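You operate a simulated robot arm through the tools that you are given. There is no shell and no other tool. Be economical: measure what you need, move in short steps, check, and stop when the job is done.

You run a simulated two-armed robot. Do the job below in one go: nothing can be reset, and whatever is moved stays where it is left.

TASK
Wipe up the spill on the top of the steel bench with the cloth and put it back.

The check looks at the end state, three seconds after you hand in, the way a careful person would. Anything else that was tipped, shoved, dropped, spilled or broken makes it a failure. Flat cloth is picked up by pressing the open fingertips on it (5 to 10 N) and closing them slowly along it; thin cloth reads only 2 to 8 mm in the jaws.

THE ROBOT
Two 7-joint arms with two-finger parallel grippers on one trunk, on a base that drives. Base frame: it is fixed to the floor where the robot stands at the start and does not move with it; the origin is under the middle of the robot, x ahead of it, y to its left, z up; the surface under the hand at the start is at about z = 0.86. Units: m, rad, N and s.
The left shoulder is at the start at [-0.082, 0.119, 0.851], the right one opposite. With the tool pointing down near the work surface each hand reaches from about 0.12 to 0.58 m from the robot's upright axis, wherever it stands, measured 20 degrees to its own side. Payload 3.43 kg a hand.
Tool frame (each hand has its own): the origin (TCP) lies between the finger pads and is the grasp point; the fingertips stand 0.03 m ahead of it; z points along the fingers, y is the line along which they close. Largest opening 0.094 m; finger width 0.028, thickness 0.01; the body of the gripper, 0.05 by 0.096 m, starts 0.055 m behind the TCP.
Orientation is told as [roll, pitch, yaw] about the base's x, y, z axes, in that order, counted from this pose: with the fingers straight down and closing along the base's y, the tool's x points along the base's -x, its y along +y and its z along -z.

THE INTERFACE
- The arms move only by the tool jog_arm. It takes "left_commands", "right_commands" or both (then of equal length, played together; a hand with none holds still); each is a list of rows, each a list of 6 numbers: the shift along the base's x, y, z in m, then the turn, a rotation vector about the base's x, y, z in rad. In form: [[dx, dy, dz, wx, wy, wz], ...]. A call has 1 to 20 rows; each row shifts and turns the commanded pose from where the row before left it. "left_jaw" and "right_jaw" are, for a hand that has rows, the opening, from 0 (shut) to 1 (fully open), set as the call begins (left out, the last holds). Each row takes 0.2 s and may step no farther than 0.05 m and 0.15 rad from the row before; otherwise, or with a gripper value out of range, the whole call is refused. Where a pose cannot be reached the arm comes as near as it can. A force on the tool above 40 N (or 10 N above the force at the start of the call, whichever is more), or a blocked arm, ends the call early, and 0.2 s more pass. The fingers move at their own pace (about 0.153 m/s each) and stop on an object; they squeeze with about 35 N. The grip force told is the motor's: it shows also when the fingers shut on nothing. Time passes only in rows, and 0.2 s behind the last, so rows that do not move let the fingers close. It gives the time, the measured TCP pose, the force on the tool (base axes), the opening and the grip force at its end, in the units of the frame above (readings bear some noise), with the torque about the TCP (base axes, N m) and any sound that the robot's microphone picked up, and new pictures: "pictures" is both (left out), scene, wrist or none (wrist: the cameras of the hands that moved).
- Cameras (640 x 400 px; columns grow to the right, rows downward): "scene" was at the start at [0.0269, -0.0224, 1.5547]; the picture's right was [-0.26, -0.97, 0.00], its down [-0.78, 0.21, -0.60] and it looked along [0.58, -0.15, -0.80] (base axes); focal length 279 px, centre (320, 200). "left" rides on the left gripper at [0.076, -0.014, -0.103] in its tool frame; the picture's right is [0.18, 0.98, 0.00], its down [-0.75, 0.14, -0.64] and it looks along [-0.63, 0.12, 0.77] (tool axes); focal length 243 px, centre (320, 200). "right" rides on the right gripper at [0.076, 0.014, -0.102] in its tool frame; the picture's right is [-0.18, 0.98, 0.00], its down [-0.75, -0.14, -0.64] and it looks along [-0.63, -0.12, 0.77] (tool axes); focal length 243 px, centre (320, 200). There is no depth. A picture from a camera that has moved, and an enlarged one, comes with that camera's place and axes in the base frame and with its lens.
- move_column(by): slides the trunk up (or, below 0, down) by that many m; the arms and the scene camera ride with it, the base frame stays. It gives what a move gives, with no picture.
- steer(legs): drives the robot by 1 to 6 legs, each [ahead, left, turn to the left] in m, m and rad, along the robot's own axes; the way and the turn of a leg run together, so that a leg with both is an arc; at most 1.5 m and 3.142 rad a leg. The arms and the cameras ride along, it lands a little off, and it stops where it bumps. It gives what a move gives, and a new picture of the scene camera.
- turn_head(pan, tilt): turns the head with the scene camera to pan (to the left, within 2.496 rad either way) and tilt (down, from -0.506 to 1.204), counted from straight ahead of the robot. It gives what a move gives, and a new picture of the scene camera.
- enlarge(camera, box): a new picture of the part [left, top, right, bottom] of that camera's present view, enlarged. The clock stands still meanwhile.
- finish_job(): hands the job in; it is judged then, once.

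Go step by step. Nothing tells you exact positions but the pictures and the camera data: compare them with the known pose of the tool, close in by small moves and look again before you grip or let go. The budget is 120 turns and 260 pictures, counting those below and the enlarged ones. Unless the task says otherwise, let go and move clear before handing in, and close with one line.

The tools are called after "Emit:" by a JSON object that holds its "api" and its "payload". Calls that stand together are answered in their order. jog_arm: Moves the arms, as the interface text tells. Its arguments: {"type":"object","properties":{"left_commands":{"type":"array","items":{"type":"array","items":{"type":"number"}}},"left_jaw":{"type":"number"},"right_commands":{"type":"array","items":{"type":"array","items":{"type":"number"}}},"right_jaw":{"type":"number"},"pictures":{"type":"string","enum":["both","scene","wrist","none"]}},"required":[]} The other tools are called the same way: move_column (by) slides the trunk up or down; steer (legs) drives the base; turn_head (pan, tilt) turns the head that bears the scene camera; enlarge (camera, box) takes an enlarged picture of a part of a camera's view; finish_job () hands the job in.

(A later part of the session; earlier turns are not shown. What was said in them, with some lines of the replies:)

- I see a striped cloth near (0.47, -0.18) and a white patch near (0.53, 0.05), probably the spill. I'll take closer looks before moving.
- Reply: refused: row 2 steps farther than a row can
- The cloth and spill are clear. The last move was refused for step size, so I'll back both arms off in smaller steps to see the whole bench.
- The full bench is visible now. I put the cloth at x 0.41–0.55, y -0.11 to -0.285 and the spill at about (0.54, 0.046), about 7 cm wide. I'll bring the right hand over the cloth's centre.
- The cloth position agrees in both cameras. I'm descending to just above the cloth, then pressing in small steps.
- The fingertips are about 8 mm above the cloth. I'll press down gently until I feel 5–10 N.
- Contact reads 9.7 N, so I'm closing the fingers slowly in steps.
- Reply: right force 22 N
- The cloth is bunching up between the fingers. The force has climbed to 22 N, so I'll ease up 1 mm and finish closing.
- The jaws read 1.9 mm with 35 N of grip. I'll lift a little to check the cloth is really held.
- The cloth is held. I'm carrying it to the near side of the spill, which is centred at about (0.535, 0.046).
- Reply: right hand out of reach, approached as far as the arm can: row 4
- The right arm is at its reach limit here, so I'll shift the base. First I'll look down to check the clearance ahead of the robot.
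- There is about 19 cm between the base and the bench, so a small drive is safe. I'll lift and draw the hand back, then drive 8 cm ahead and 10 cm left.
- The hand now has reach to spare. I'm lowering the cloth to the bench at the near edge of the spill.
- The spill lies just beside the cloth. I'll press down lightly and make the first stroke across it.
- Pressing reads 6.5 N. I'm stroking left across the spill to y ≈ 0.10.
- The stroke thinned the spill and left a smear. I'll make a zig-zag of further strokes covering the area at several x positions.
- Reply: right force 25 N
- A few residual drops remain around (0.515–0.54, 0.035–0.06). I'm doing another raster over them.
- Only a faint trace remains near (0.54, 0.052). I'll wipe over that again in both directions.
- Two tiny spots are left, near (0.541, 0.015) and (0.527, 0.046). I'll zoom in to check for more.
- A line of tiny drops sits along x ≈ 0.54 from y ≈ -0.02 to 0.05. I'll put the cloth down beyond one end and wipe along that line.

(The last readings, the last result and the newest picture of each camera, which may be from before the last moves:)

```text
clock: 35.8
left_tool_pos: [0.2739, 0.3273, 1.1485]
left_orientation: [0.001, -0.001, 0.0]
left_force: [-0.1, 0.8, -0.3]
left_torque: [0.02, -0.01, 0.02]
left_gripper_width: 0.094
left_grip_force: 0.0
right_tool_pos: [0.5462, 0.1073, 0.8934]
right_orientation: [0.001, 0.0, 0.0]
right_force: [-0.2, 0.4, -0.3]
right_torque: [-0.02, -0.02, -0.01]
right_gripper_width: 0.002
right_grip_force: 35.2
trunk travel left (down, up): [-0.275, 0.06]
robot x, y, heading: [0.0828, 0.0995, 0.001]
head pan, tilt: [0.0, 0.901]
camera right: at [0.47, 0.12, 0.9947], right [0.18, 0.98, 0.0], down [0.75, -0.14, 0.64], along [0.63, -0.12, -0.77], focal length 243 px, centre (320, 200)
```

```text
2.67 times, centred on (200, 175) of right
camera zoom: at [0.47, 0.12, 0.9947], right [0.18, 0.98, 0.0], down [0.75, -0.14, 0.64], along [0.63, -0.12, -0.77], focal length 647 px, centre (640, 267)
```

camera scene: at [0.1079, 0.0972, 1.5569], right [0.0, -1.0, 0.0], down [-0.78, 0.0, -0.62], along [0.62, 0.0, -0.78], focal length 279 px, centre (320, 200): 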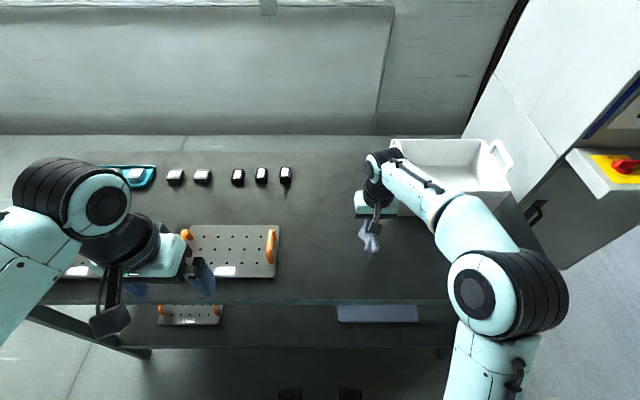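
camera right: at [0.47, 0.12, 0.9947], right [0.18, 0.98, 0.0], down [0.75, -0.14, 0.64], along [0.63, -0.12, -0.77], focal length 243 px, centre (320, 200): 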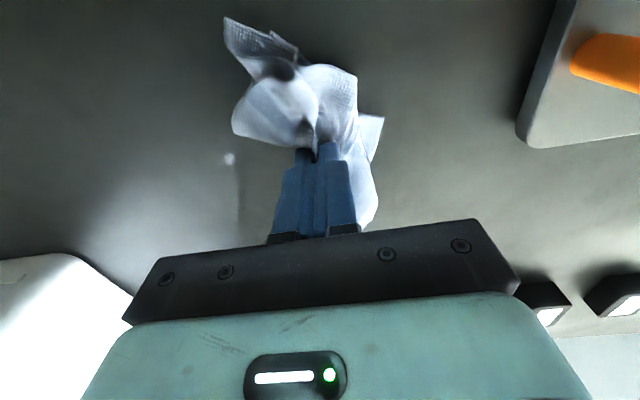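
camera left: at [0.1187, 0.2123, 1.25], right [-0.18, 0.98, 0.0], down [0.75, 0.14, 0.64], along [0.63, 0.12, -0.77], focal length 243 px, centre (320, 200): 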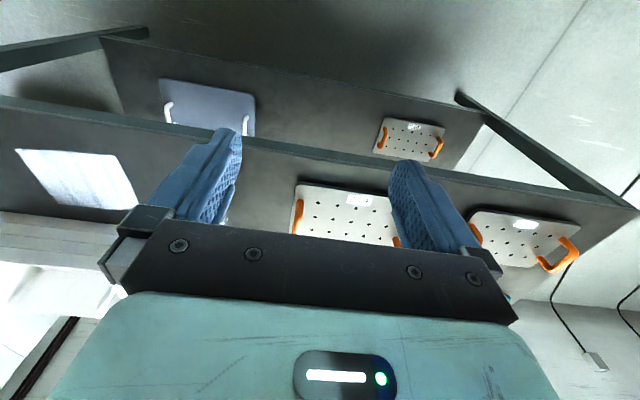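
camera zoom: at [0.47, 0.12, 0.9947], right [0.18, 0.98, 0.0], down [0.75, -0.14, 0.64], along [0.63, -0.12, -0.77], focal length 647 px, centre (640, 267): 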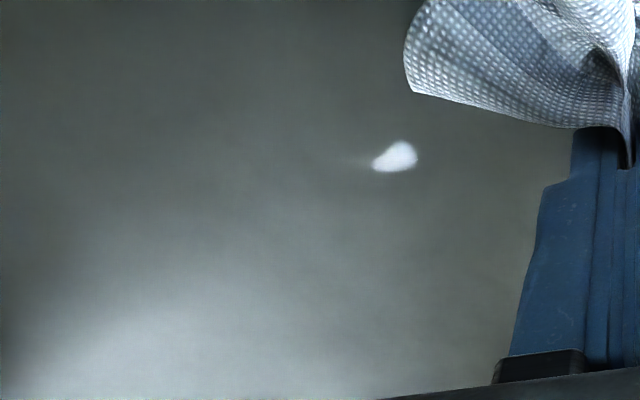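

One drop remains at about (0.535, 0.049), and the contact was too light. I'll press 2.5 mm deeper and stroke back over it a few times.

Emit:
{"api": "jog_arm", "payload": {"right_commands": [[-0.011, 0, -0.0015, 0, 0, 0], [0, -0.005, -0.001, 0, 0, 0], [0, -0.015, 0, 0, 0, 0], [0, -0.015, 0, 0, 0, 0], [0, -0.015, 0, 0, 0, 0], [0, -0.015, 0, 0, 0, 0], [0, -0.015, 0, 0, 0, 0], [0, -0.015, 0, 0, 0, 0], [0, -0.015, 0, 0, 0, 0], [0.005, 0, 0, 0, 0, 0], [0, 0.015, 0, 0, 0, 0], [0, 0.015, 0, 0, 0, 0], [0, 0.015, 0, 0, 0, 0], [0, 0.015, 0, 0, 0, 0], [0, 0.015, 0, 0, 0, 0], [0, 0.015, 0, 0, 0, 0], [0, 0.015, 0, 0, 0, 0], [0, 0.015, 0, 0, 0, 0], [0, 0.01, 0, 0, 0, 0], [0, 0, 0, 0, 0, 0]], "pictures": "wrist"}}

Emit:
{"api": "enlarge", "payload": {"camera": "right", "box": [80, 100, 320, 250]}}

```text
clock: 40.0
left_tool_pos: [0.2742, 0.3262, 1.1488]
left_orientation: [-0.001, 0.001, -0.001]
left_force: [-0.6, -0.7, 0.6]
left_torque: [0.02, 0.02, 0.03]
left_gripper_width: 0.0939
left_grip_force: 0.0
right_tool_pos: [0.5392, 0.1246, 0.892]
right_orientation: [0.002, -0.002, -0.001]
right_force: [-0.1, -5.1, 14.9]
right_torque: [-0.1, 0.13, 0.03]
right_gripper_width: 0.0022
right_grip_force: 34.9
trunk travel left (down, up): [-0.275, 0.06]
robot x, y, heading: [0.0764, 0.1011, -0.001]
head pan, tilt: [0.0, 0.901]
camera right: at [0.462, 0.1389, 0.9932], right [0.18, 0.98, 0.0], down [0.75, -0.14, 0.64], along [0.63, -0.12, -0.77], focal length 243 px, centre (320, 200)
```

right: 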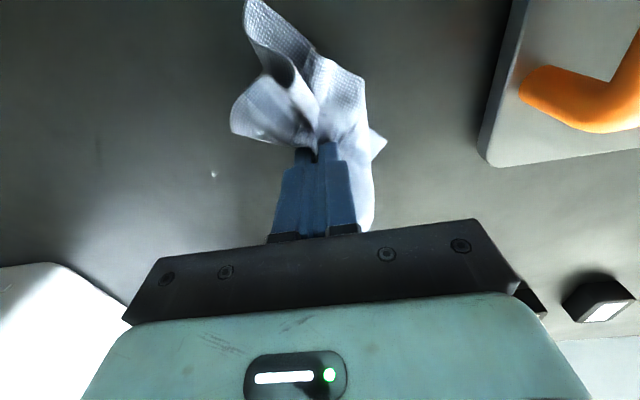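

```text
2.67 times, centred on (200, 175) of right
camera zoom: at [0.462, 0.1389, 0.9932], right [0.18, 0.98, 0.0], down [0.75, -0.14, 0.64], along [0.63, -0.12, -0.77], focal length 647 px, centre (640, 267)
```

zoom: 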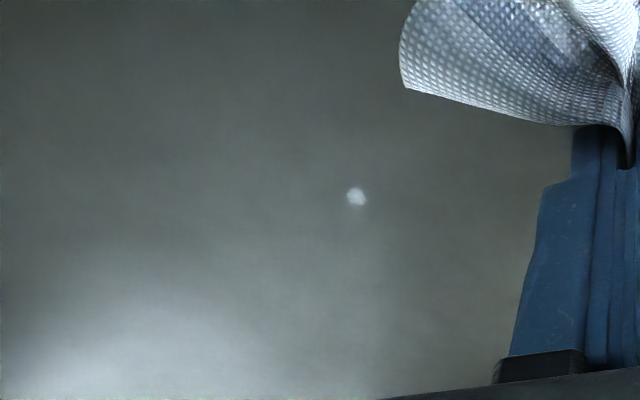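

A single speck is left at about (0.536, 0.054). I'll wipe it with strokes along x as well as y.

Emit:
{"api": "jog_arm", "payload": {"right_commands": [[0, -0.025, 0, 0, 0, 0], [0, -0.015, 0, 0, 0, 0], [0, -0.015, 0, 0, 0, 0], [0, -0.015, 0, 0, 0, 0], [0, -0.015, 0, 0, 0, 0], [0, 0.015, 0, 0, 0, 0], [-0.02, 0.01, 0, 0, 0, 0], [0.015, 0, 0, 0, 0, 0], [0.015, 0, 0, 0, 0, 0], [0.005, 0.01, 0, 0, 0, 0], [-0.015, 0, 0, 0, 0, 0], [-0.015, 0, 0, 0, 0, 0], [0, 0.01, 0, 0, 0, 0], [0.015, 0, 0, 0, 0, 0], [0.015, 0, 0, 0, 0, 0], [-0.005, 0.015, 0, 0, 0, 0], [-0.01, 0.015, 0, 0, 0, 0], [0, 0.015, 0, 0, 0, 0], [0, 0.01, 0, 0, 0, 0], [0, 0, 0, 0, 0, 0]], "pictures": "none"}}

Emit:
{"api": "enlarge", "payload": {"camera": "right", "box": [80, 100, 320, 250]}}

```text
clock: 44.2
left_tool_pos: [0.2728, 0.3266, 1.1498]
left_orientation: [0.001, -0.002, 0.0]
left_force: [0.0, -0.6, -0.8]
left_torque: [0.0, 0.01, 0.0]
left_gripper_width: 0.094
left_grip_force: 0.0
right_tool_pos: [0.5401, 0.1391, 0.8914]
right_orientation: [0.001, -0.002, 0.001]
right_force: [0.5, -8.0, 22.8]
right_torque: [-0.2, 0.2, 0.0]
right_gripper_width: 0.0024
right_grip_force: 35.3
trunk travel left (down, up): [-0.275, 0.06]
robot x, y, heading: [0.0796, 0.1047, 0.005]
head pan, tilt: [0.0, 0.901]
```

```text
2.67 times, centred on (200, 175) of right
camera zoom: at [0.4624, 0.1527, 0.993], right [0.18, 0.98, 0.0], down [0.75, -0.14, 0.64], along [0.63, -0.12, -0.77], focal length 647 px, centre (640, 267)
```

zoom: 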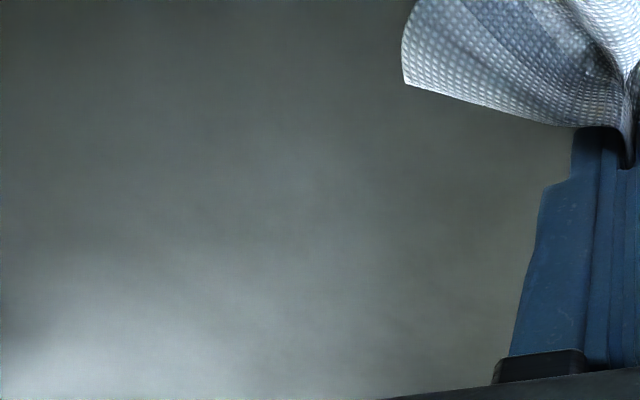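

That stretch is clean. I'll lift the cloth and inspect the whole area, including where the cloth was.

Emit:
{"api": "jog_arm", "payload": {"right_commands": [[0, 0, 0.03, 0, 0, 0], [0, 0, 0.04, 0, 0, 0], [-0.03, -0.03, 0.01, 0, 0, 0], [-0.02, -0.04, 0, 0, 0, 0], [-0.02, -0.04, 0, 0, 0, 0], [0, -0.04, 0, 0, 0, 0], [0, -0.04, 0, 0, 0, 0], [0, -0.03, 0, 0, 0, 0], [0, 0, 0, 0, 0, 0]]}}

Emit:
{"api": "enlarge", "payload": {"camera": "scene", "box": [270, 180, 430, 280]}}

Emit:
{"api": "enlarge", "payload": {"camera": "right", "box": [330, 60, 610, 235]}}

```text
clock: 46.2
left_tool_pos: [0.2733, 0.3287, 1.1472]
left_orientation: [-0.001, -0.001, 0.001]
left_force: [-0.9, -0.7, 0.2]
left_torque: [0.03, -0.05, -0.03]
left_gripper_width: 0.0942
left_grip_force: 0.0
right_tool_pos: [0.4689, -0.0801, 0.9713]
right_orientation: [0.0, 0.0, 0.001]
right_force: [0.2, -0.8, 0.3]
right_torque: [0.02, -0.01, 0.0]
right_gripper_width: 0.0021
right_grip_force: 35.3
trunk travel left (down, up): [-0.275, 0.06]
robot x, y, heading: [0.0796, 0.1017, -0.002]
head pan, tilt: [0.0, 0.901]
camera scene: at [0.1098, 0.0986, 1.557], right [0.0, -1.0, 0.0], down [-0.78, 0.0, -0.62], along [0.62, 0.0, -0.78], focal length 279 px, centre (320, 200)
camera right: at [0.393, -0.0662, 1.072], right [0.18, 0.98, 0.0], down [0.75, -0.14, 0.64], along [0.63, -0.12, -0.77], focal length 243 px, centre (320, 200)
```

scene: 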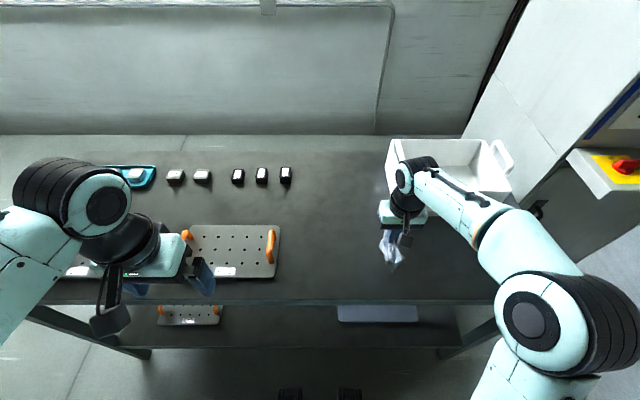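
right: 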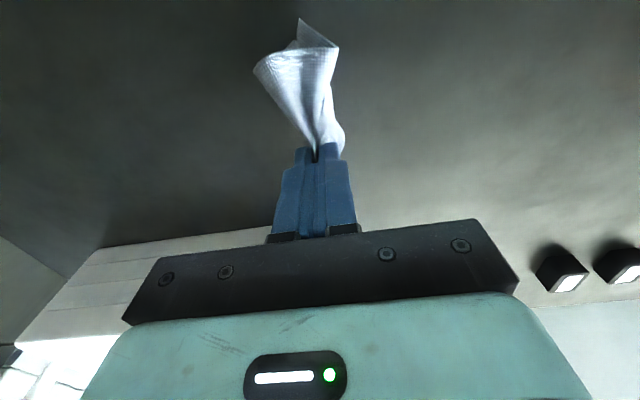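

```text
4.00 times, centred on (350, 230) of scene
camera zoom: at [0.1098, 0.0986, 1.557], right [0.0, -1.0, 0.0], down [-0.78, 0.0, -0.62], along [0.62, 0.0, -0.78], focal length 1116 px, centre (200, 80)
```

zoom: 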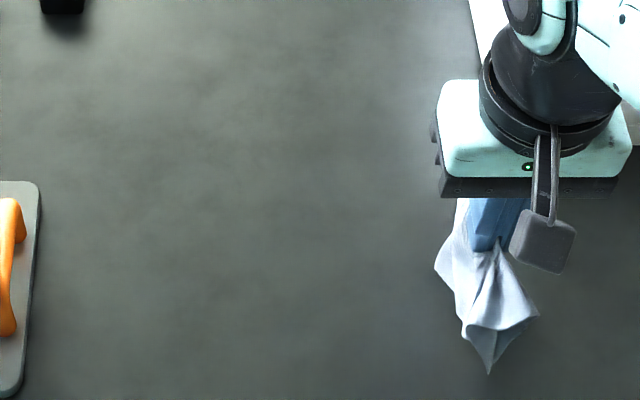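

```text
2.29 times, centred on (470, 148) of right
camera zoom: at [0.393, -0.0662, 1.072], right [0.18, 0.98, 0.0], down [0.75, -0.14, 0.64], along [0.63, -0.12, -0.77], focal length 555 px, centre (-23, 320)
```

zoom: 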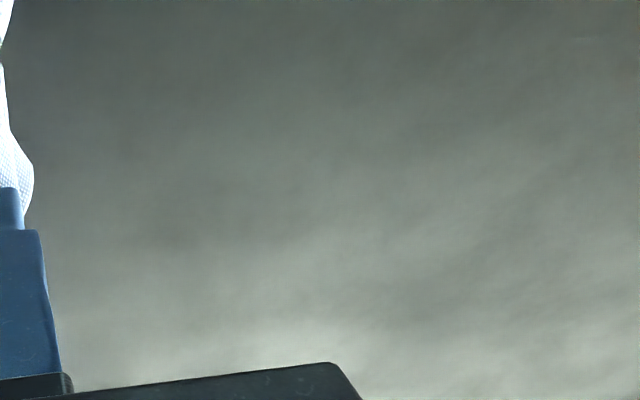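

The bench is clean in both views. Now I'll carry the cloth back over its original spot, with the grip point at (0.477, -0.197).

Emit:
{"api": "jog_arm", "payload": {"right_commands": [[0.002, -0.035, 0, 0, 0, 0], [0.002, -0.035, 0, 0, 0, 0], [0.002, -0.03, 0, 0, 0, 0], [0.002, -0.017, 0, 0, 0, 0], [0, 0, -0.025, 0, 0, 0], [0, 0, -0.025, 0, 0, 0], [0, 0, -0.02, 0, 0, 0], [0, 0, -0.006, 0, 0, 0], [0, 0, 0, 0, 0, 0]]}}

```text
clock: 48.2
left_tool_pos: [0.2739, 0.3284, 1.1488]
left_orientation: [0.001, 0.0, 0.001]
left_force: [-0.5, -0.5, -0.2]
left_torque: [0.02, -0.01, -0.01]
left_gripper_width: 0.0938
left_grip_force: 0.0
right_tool_pos: [0.477, -0.1969, 0.8936]
right_orientation: [-0.001, -0.001, 0.001]
right_force: [0.5, 0.0, 3.0]
right_torque: [0.0, 0.01, -0.01]
right_gripper_width: 0.0022
right_grip_force: 35.3
trunk travel left (down, up): [-0.275, 0.06]
robot x, y, heading: [0.0792, 0.1003, 0.001]
head pan, tilt: [0.0, 0.901]
camera scene: at [0.1095, 0.0983, 1.557], right [0.0, -1.0, 0.0], down [-0.78, 0.0, -0.62], along [0.62, 0.0, -0.78], focal length 279 px, centre (320, 200)
camera right: at [0.4005, -0.1834, 0.9953], right [0.18, 0.98, 0.0], down [0.75, -0.14, 0.64], along [0.63, -0.12, -0.77], focal length 243 px, centre (320, 200)
```

scene: 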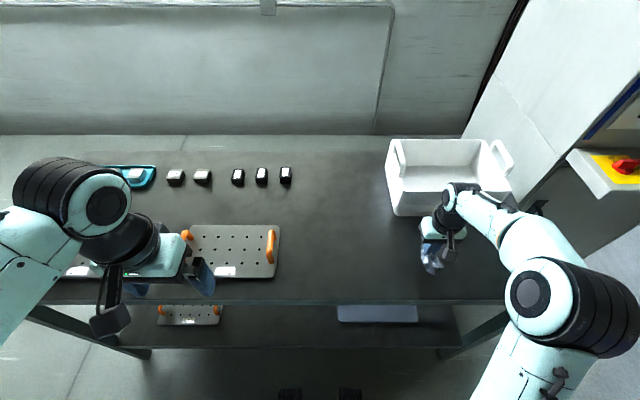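
right: 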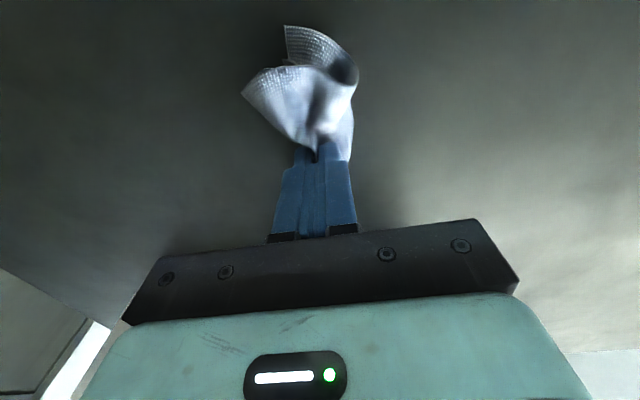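

The cloth is at its original spot. I'll press slightly and open the fingers slowly so it spreads, then lift straight up.

Emit:
{"api": "jog_arm", "payload": {"right_commands": [[0, 0, -0.001, 0, 0, 0], [0, 0, 0, 0, 0, 0]], "right_jaw": 0.25, "pictures": "none"}}

Emit:
{"api": "jog_arm", "payload": {"right_commands": [[0, 0, 0, 0, 0, 0], [0, 0, 0, 0, 0, 0]], "right_jaw": 0.6, "pictures": "wrist"}}

```text
clock: 48.8
left_tool_pos: [0.2728, 0.3278, 1.1482]
left_orientation: [0.002, -0.001, 0.001]
left_force: [-0.2, 0.4, -0.1]
left_torque: [0.02, 0.05, 0.01]
left_gripper_width: 0.0941
left_grip_force: 0.0
right_tool_pos: [0.4768, -0.1963, 0.8935]
right_orientation: [0.0, -0.003, -0.001]
right_force: [-0.1, -1.8, 8.6]
right_torque: [0.11, -0.07, -0.03]
right_gripper_width: 0.0226
right_grip_force: 0.0
trunk travel left (down, up): [-0.275, 0.06]
robot x, y, heading: [0.0777, 0.1037, -0.002]
head pan, tilt: [0.0, 0.901]
```

```text
clock: 49.4
left_tool_pos: [0.2734, 0.3271, 1.1477]
left_orientation: [0.0, 0.001, 0.0]
left_force: [0.6, -0.7, 0.6]
left_torque: [0.0, -0.02, 0.0]
left_gripper_width: 0.0941
left_grip_force: 0.1
right_tool_pos: [0.4777, -0.1975, 0.8942]
right_orientation: [0.0, -0.001, 0.0]
right_force: [0.5, -3.2, 10.0]
right_torque: [0.18, -0.07, -0.03]
right_gripper_width: 0.0545
right_grip_force: 0.0
trunk travel left (down, up): [-0.275, 0.06]
robot x, y, heading: [0.0726, 0.1001, 0.0]
head pan, tilt: [0.0, 0.901]
camera right: at [0.4003, -0.1835, 0.9947], right [0.18, 0.98, 0.0], down [0.75, -0.14, 0.64], along [0.63, -0.12, -0.77], focal length 243 px, centre (320, 200)
```

right: 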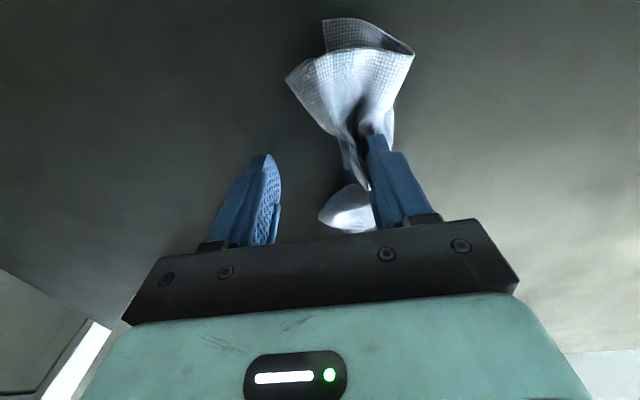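

The left finger dragged the cloth about 2.5 cm to the left. I'll lift clear and look at how it lies.

Emit:
{"api": "jog_arm", "payload": {"right_commands": [[0, 0, 0.01, 0, 0, 0], [0, 0, 0.02, 0, 0, 0], [0, 0, 0.04, 0, 0, 0], [0, 0, 0.04, 0, 0, 0], [-0.04, -0.02, 0.01, 0, 0, 0], [-0.04, -0.02, 0.0, 0, 0, 0], [-0.04, -0.01, 0.0, 0, 0, 0], [0, 0, 0, 0, 0, 0]]}}

Emit:
{"api": "enlarge", "payload": {"camera": "scene", "box": [350, 180, 510, 280]}}

```text
clock: 51.2
left_tool_pos: [0.2742, 0.3278, 1.1484]
left_orientation: [0.001, 0.0, 0.002]
left_force: [-0.2, 0.4, 0.7]
left_torque: [0.0, 0.01, 0.01]
left_gripper_width: 0.0938
left_grip_force: 0.0
right_tool_pos: [0.3577, -0.247, 1.0149]
right_orientation: [-0.001, 0.0, 0.0]
right_force: [-0.1, 0.3, 0.4]
right_torque: [-0.03, 0.04, 0.02]
right_gripper_width: 0.0563
right_grip_force: 0.1
trunk travel left (down, up): [-0.275, 0.06]
robot x, y, heading: [0.0825, 0.0987, -0.005]
head pan, tilt: [0.0, 0.901]
camera scene: at [0.1105, 0.0983, 1.557], right [0.0, -1.0, 0.0], down [-0.78, 0.0, -0.62], along [0.62, 0.0, -0.78], focal length 279 px, centre (320, 200)
camera right: at [0.2821, -0.2329, 1.1158], right [0.18, 0.98, 0.0], down [0.75, -0.14, 0.64], along [0.63, -0.12, -0.77], focal length 243 px, centre (320, 200)
```

scene: 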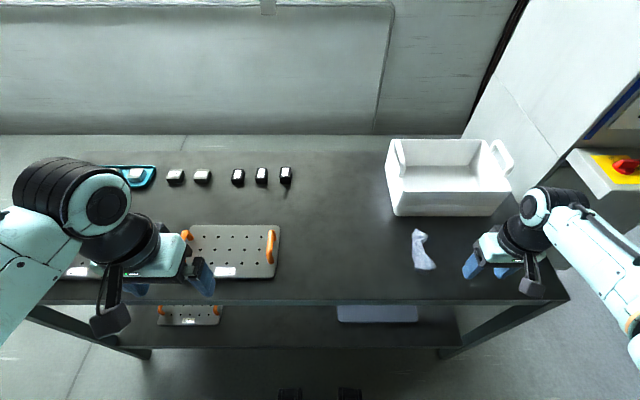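
right: 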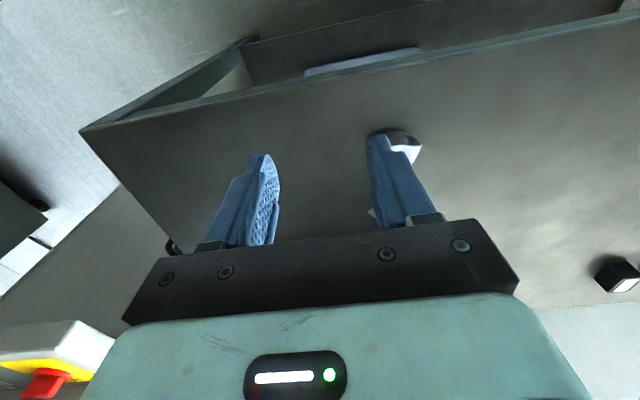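

```text
4.00 times, centred on (430, 230) of scene
camera zoom: at [0.1105, 0.0983, 1.557], right [0.0, -1.0, 0.0], down [-0.78, 0.0, -0.62], along [0.62, 0.0, -0.78], focal length 1116 px, centre (-120, 80)
```

zoom: 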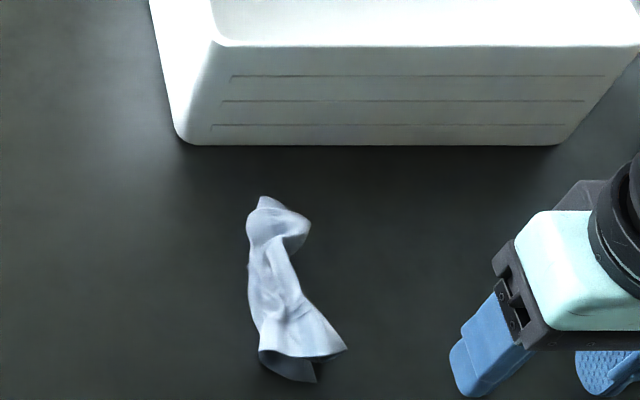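

The cloth lies crumpled but centred at about (0.478, -0.187), within 1 cm of where it started. I'll take a last close look at the bench and the nearby objects.

Emit:
{"api": "enlarge", "payload": {"camera": "scene", "box": [160, 140, 400, 290]}}

Emit:
{"api": "enlarge", "payload": {"camera": "left", "box": [0, 80, 320, 280]}}

```text
2.67 times, centred on (280, 215) of scene
camera zoom: at [0.1105, 0.0983, 1.557], right [0.0, -1.0, 0.0], down [-0.78, 0.0, -0.62], along [0.62, 0.0, -0.78], focal length 744 px, centre (427, 160)
```

zoom: 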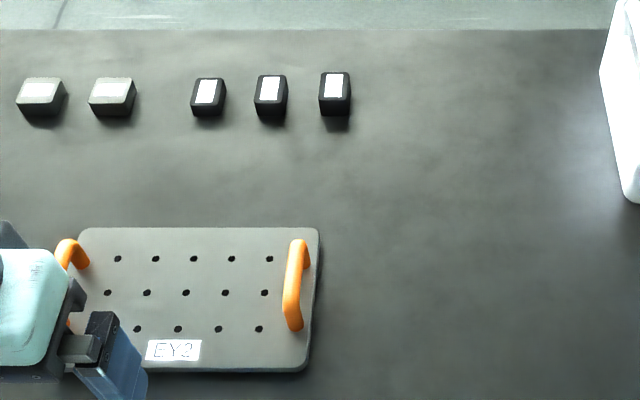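

```text
2.00 times, centred on (160, 180) of left
camera zoom: at [0.1974, 0.3133, 1.2502], right [-0.18, 0.98, 0.0], down [0.75, 0.14, 0.64], along [0.63, 0.12, -0.77], focal length 485 px, centre (640, 240)
```

zoom: 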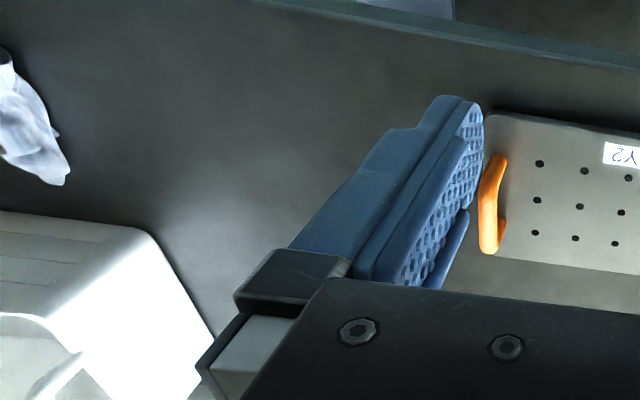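

The bench is clean, nothing else has moved, the cloth is back in its place, and both hands are clear. I'm handing the job in.

Emit:
{"api": "finish_job", "payload": {}}

```text
The job is handed in.
```

The spill is wiped up, with no residue visible in the last close-ups, and the cloth is back within about 1 cm of where it started, though it lies crumpled rather than flat.
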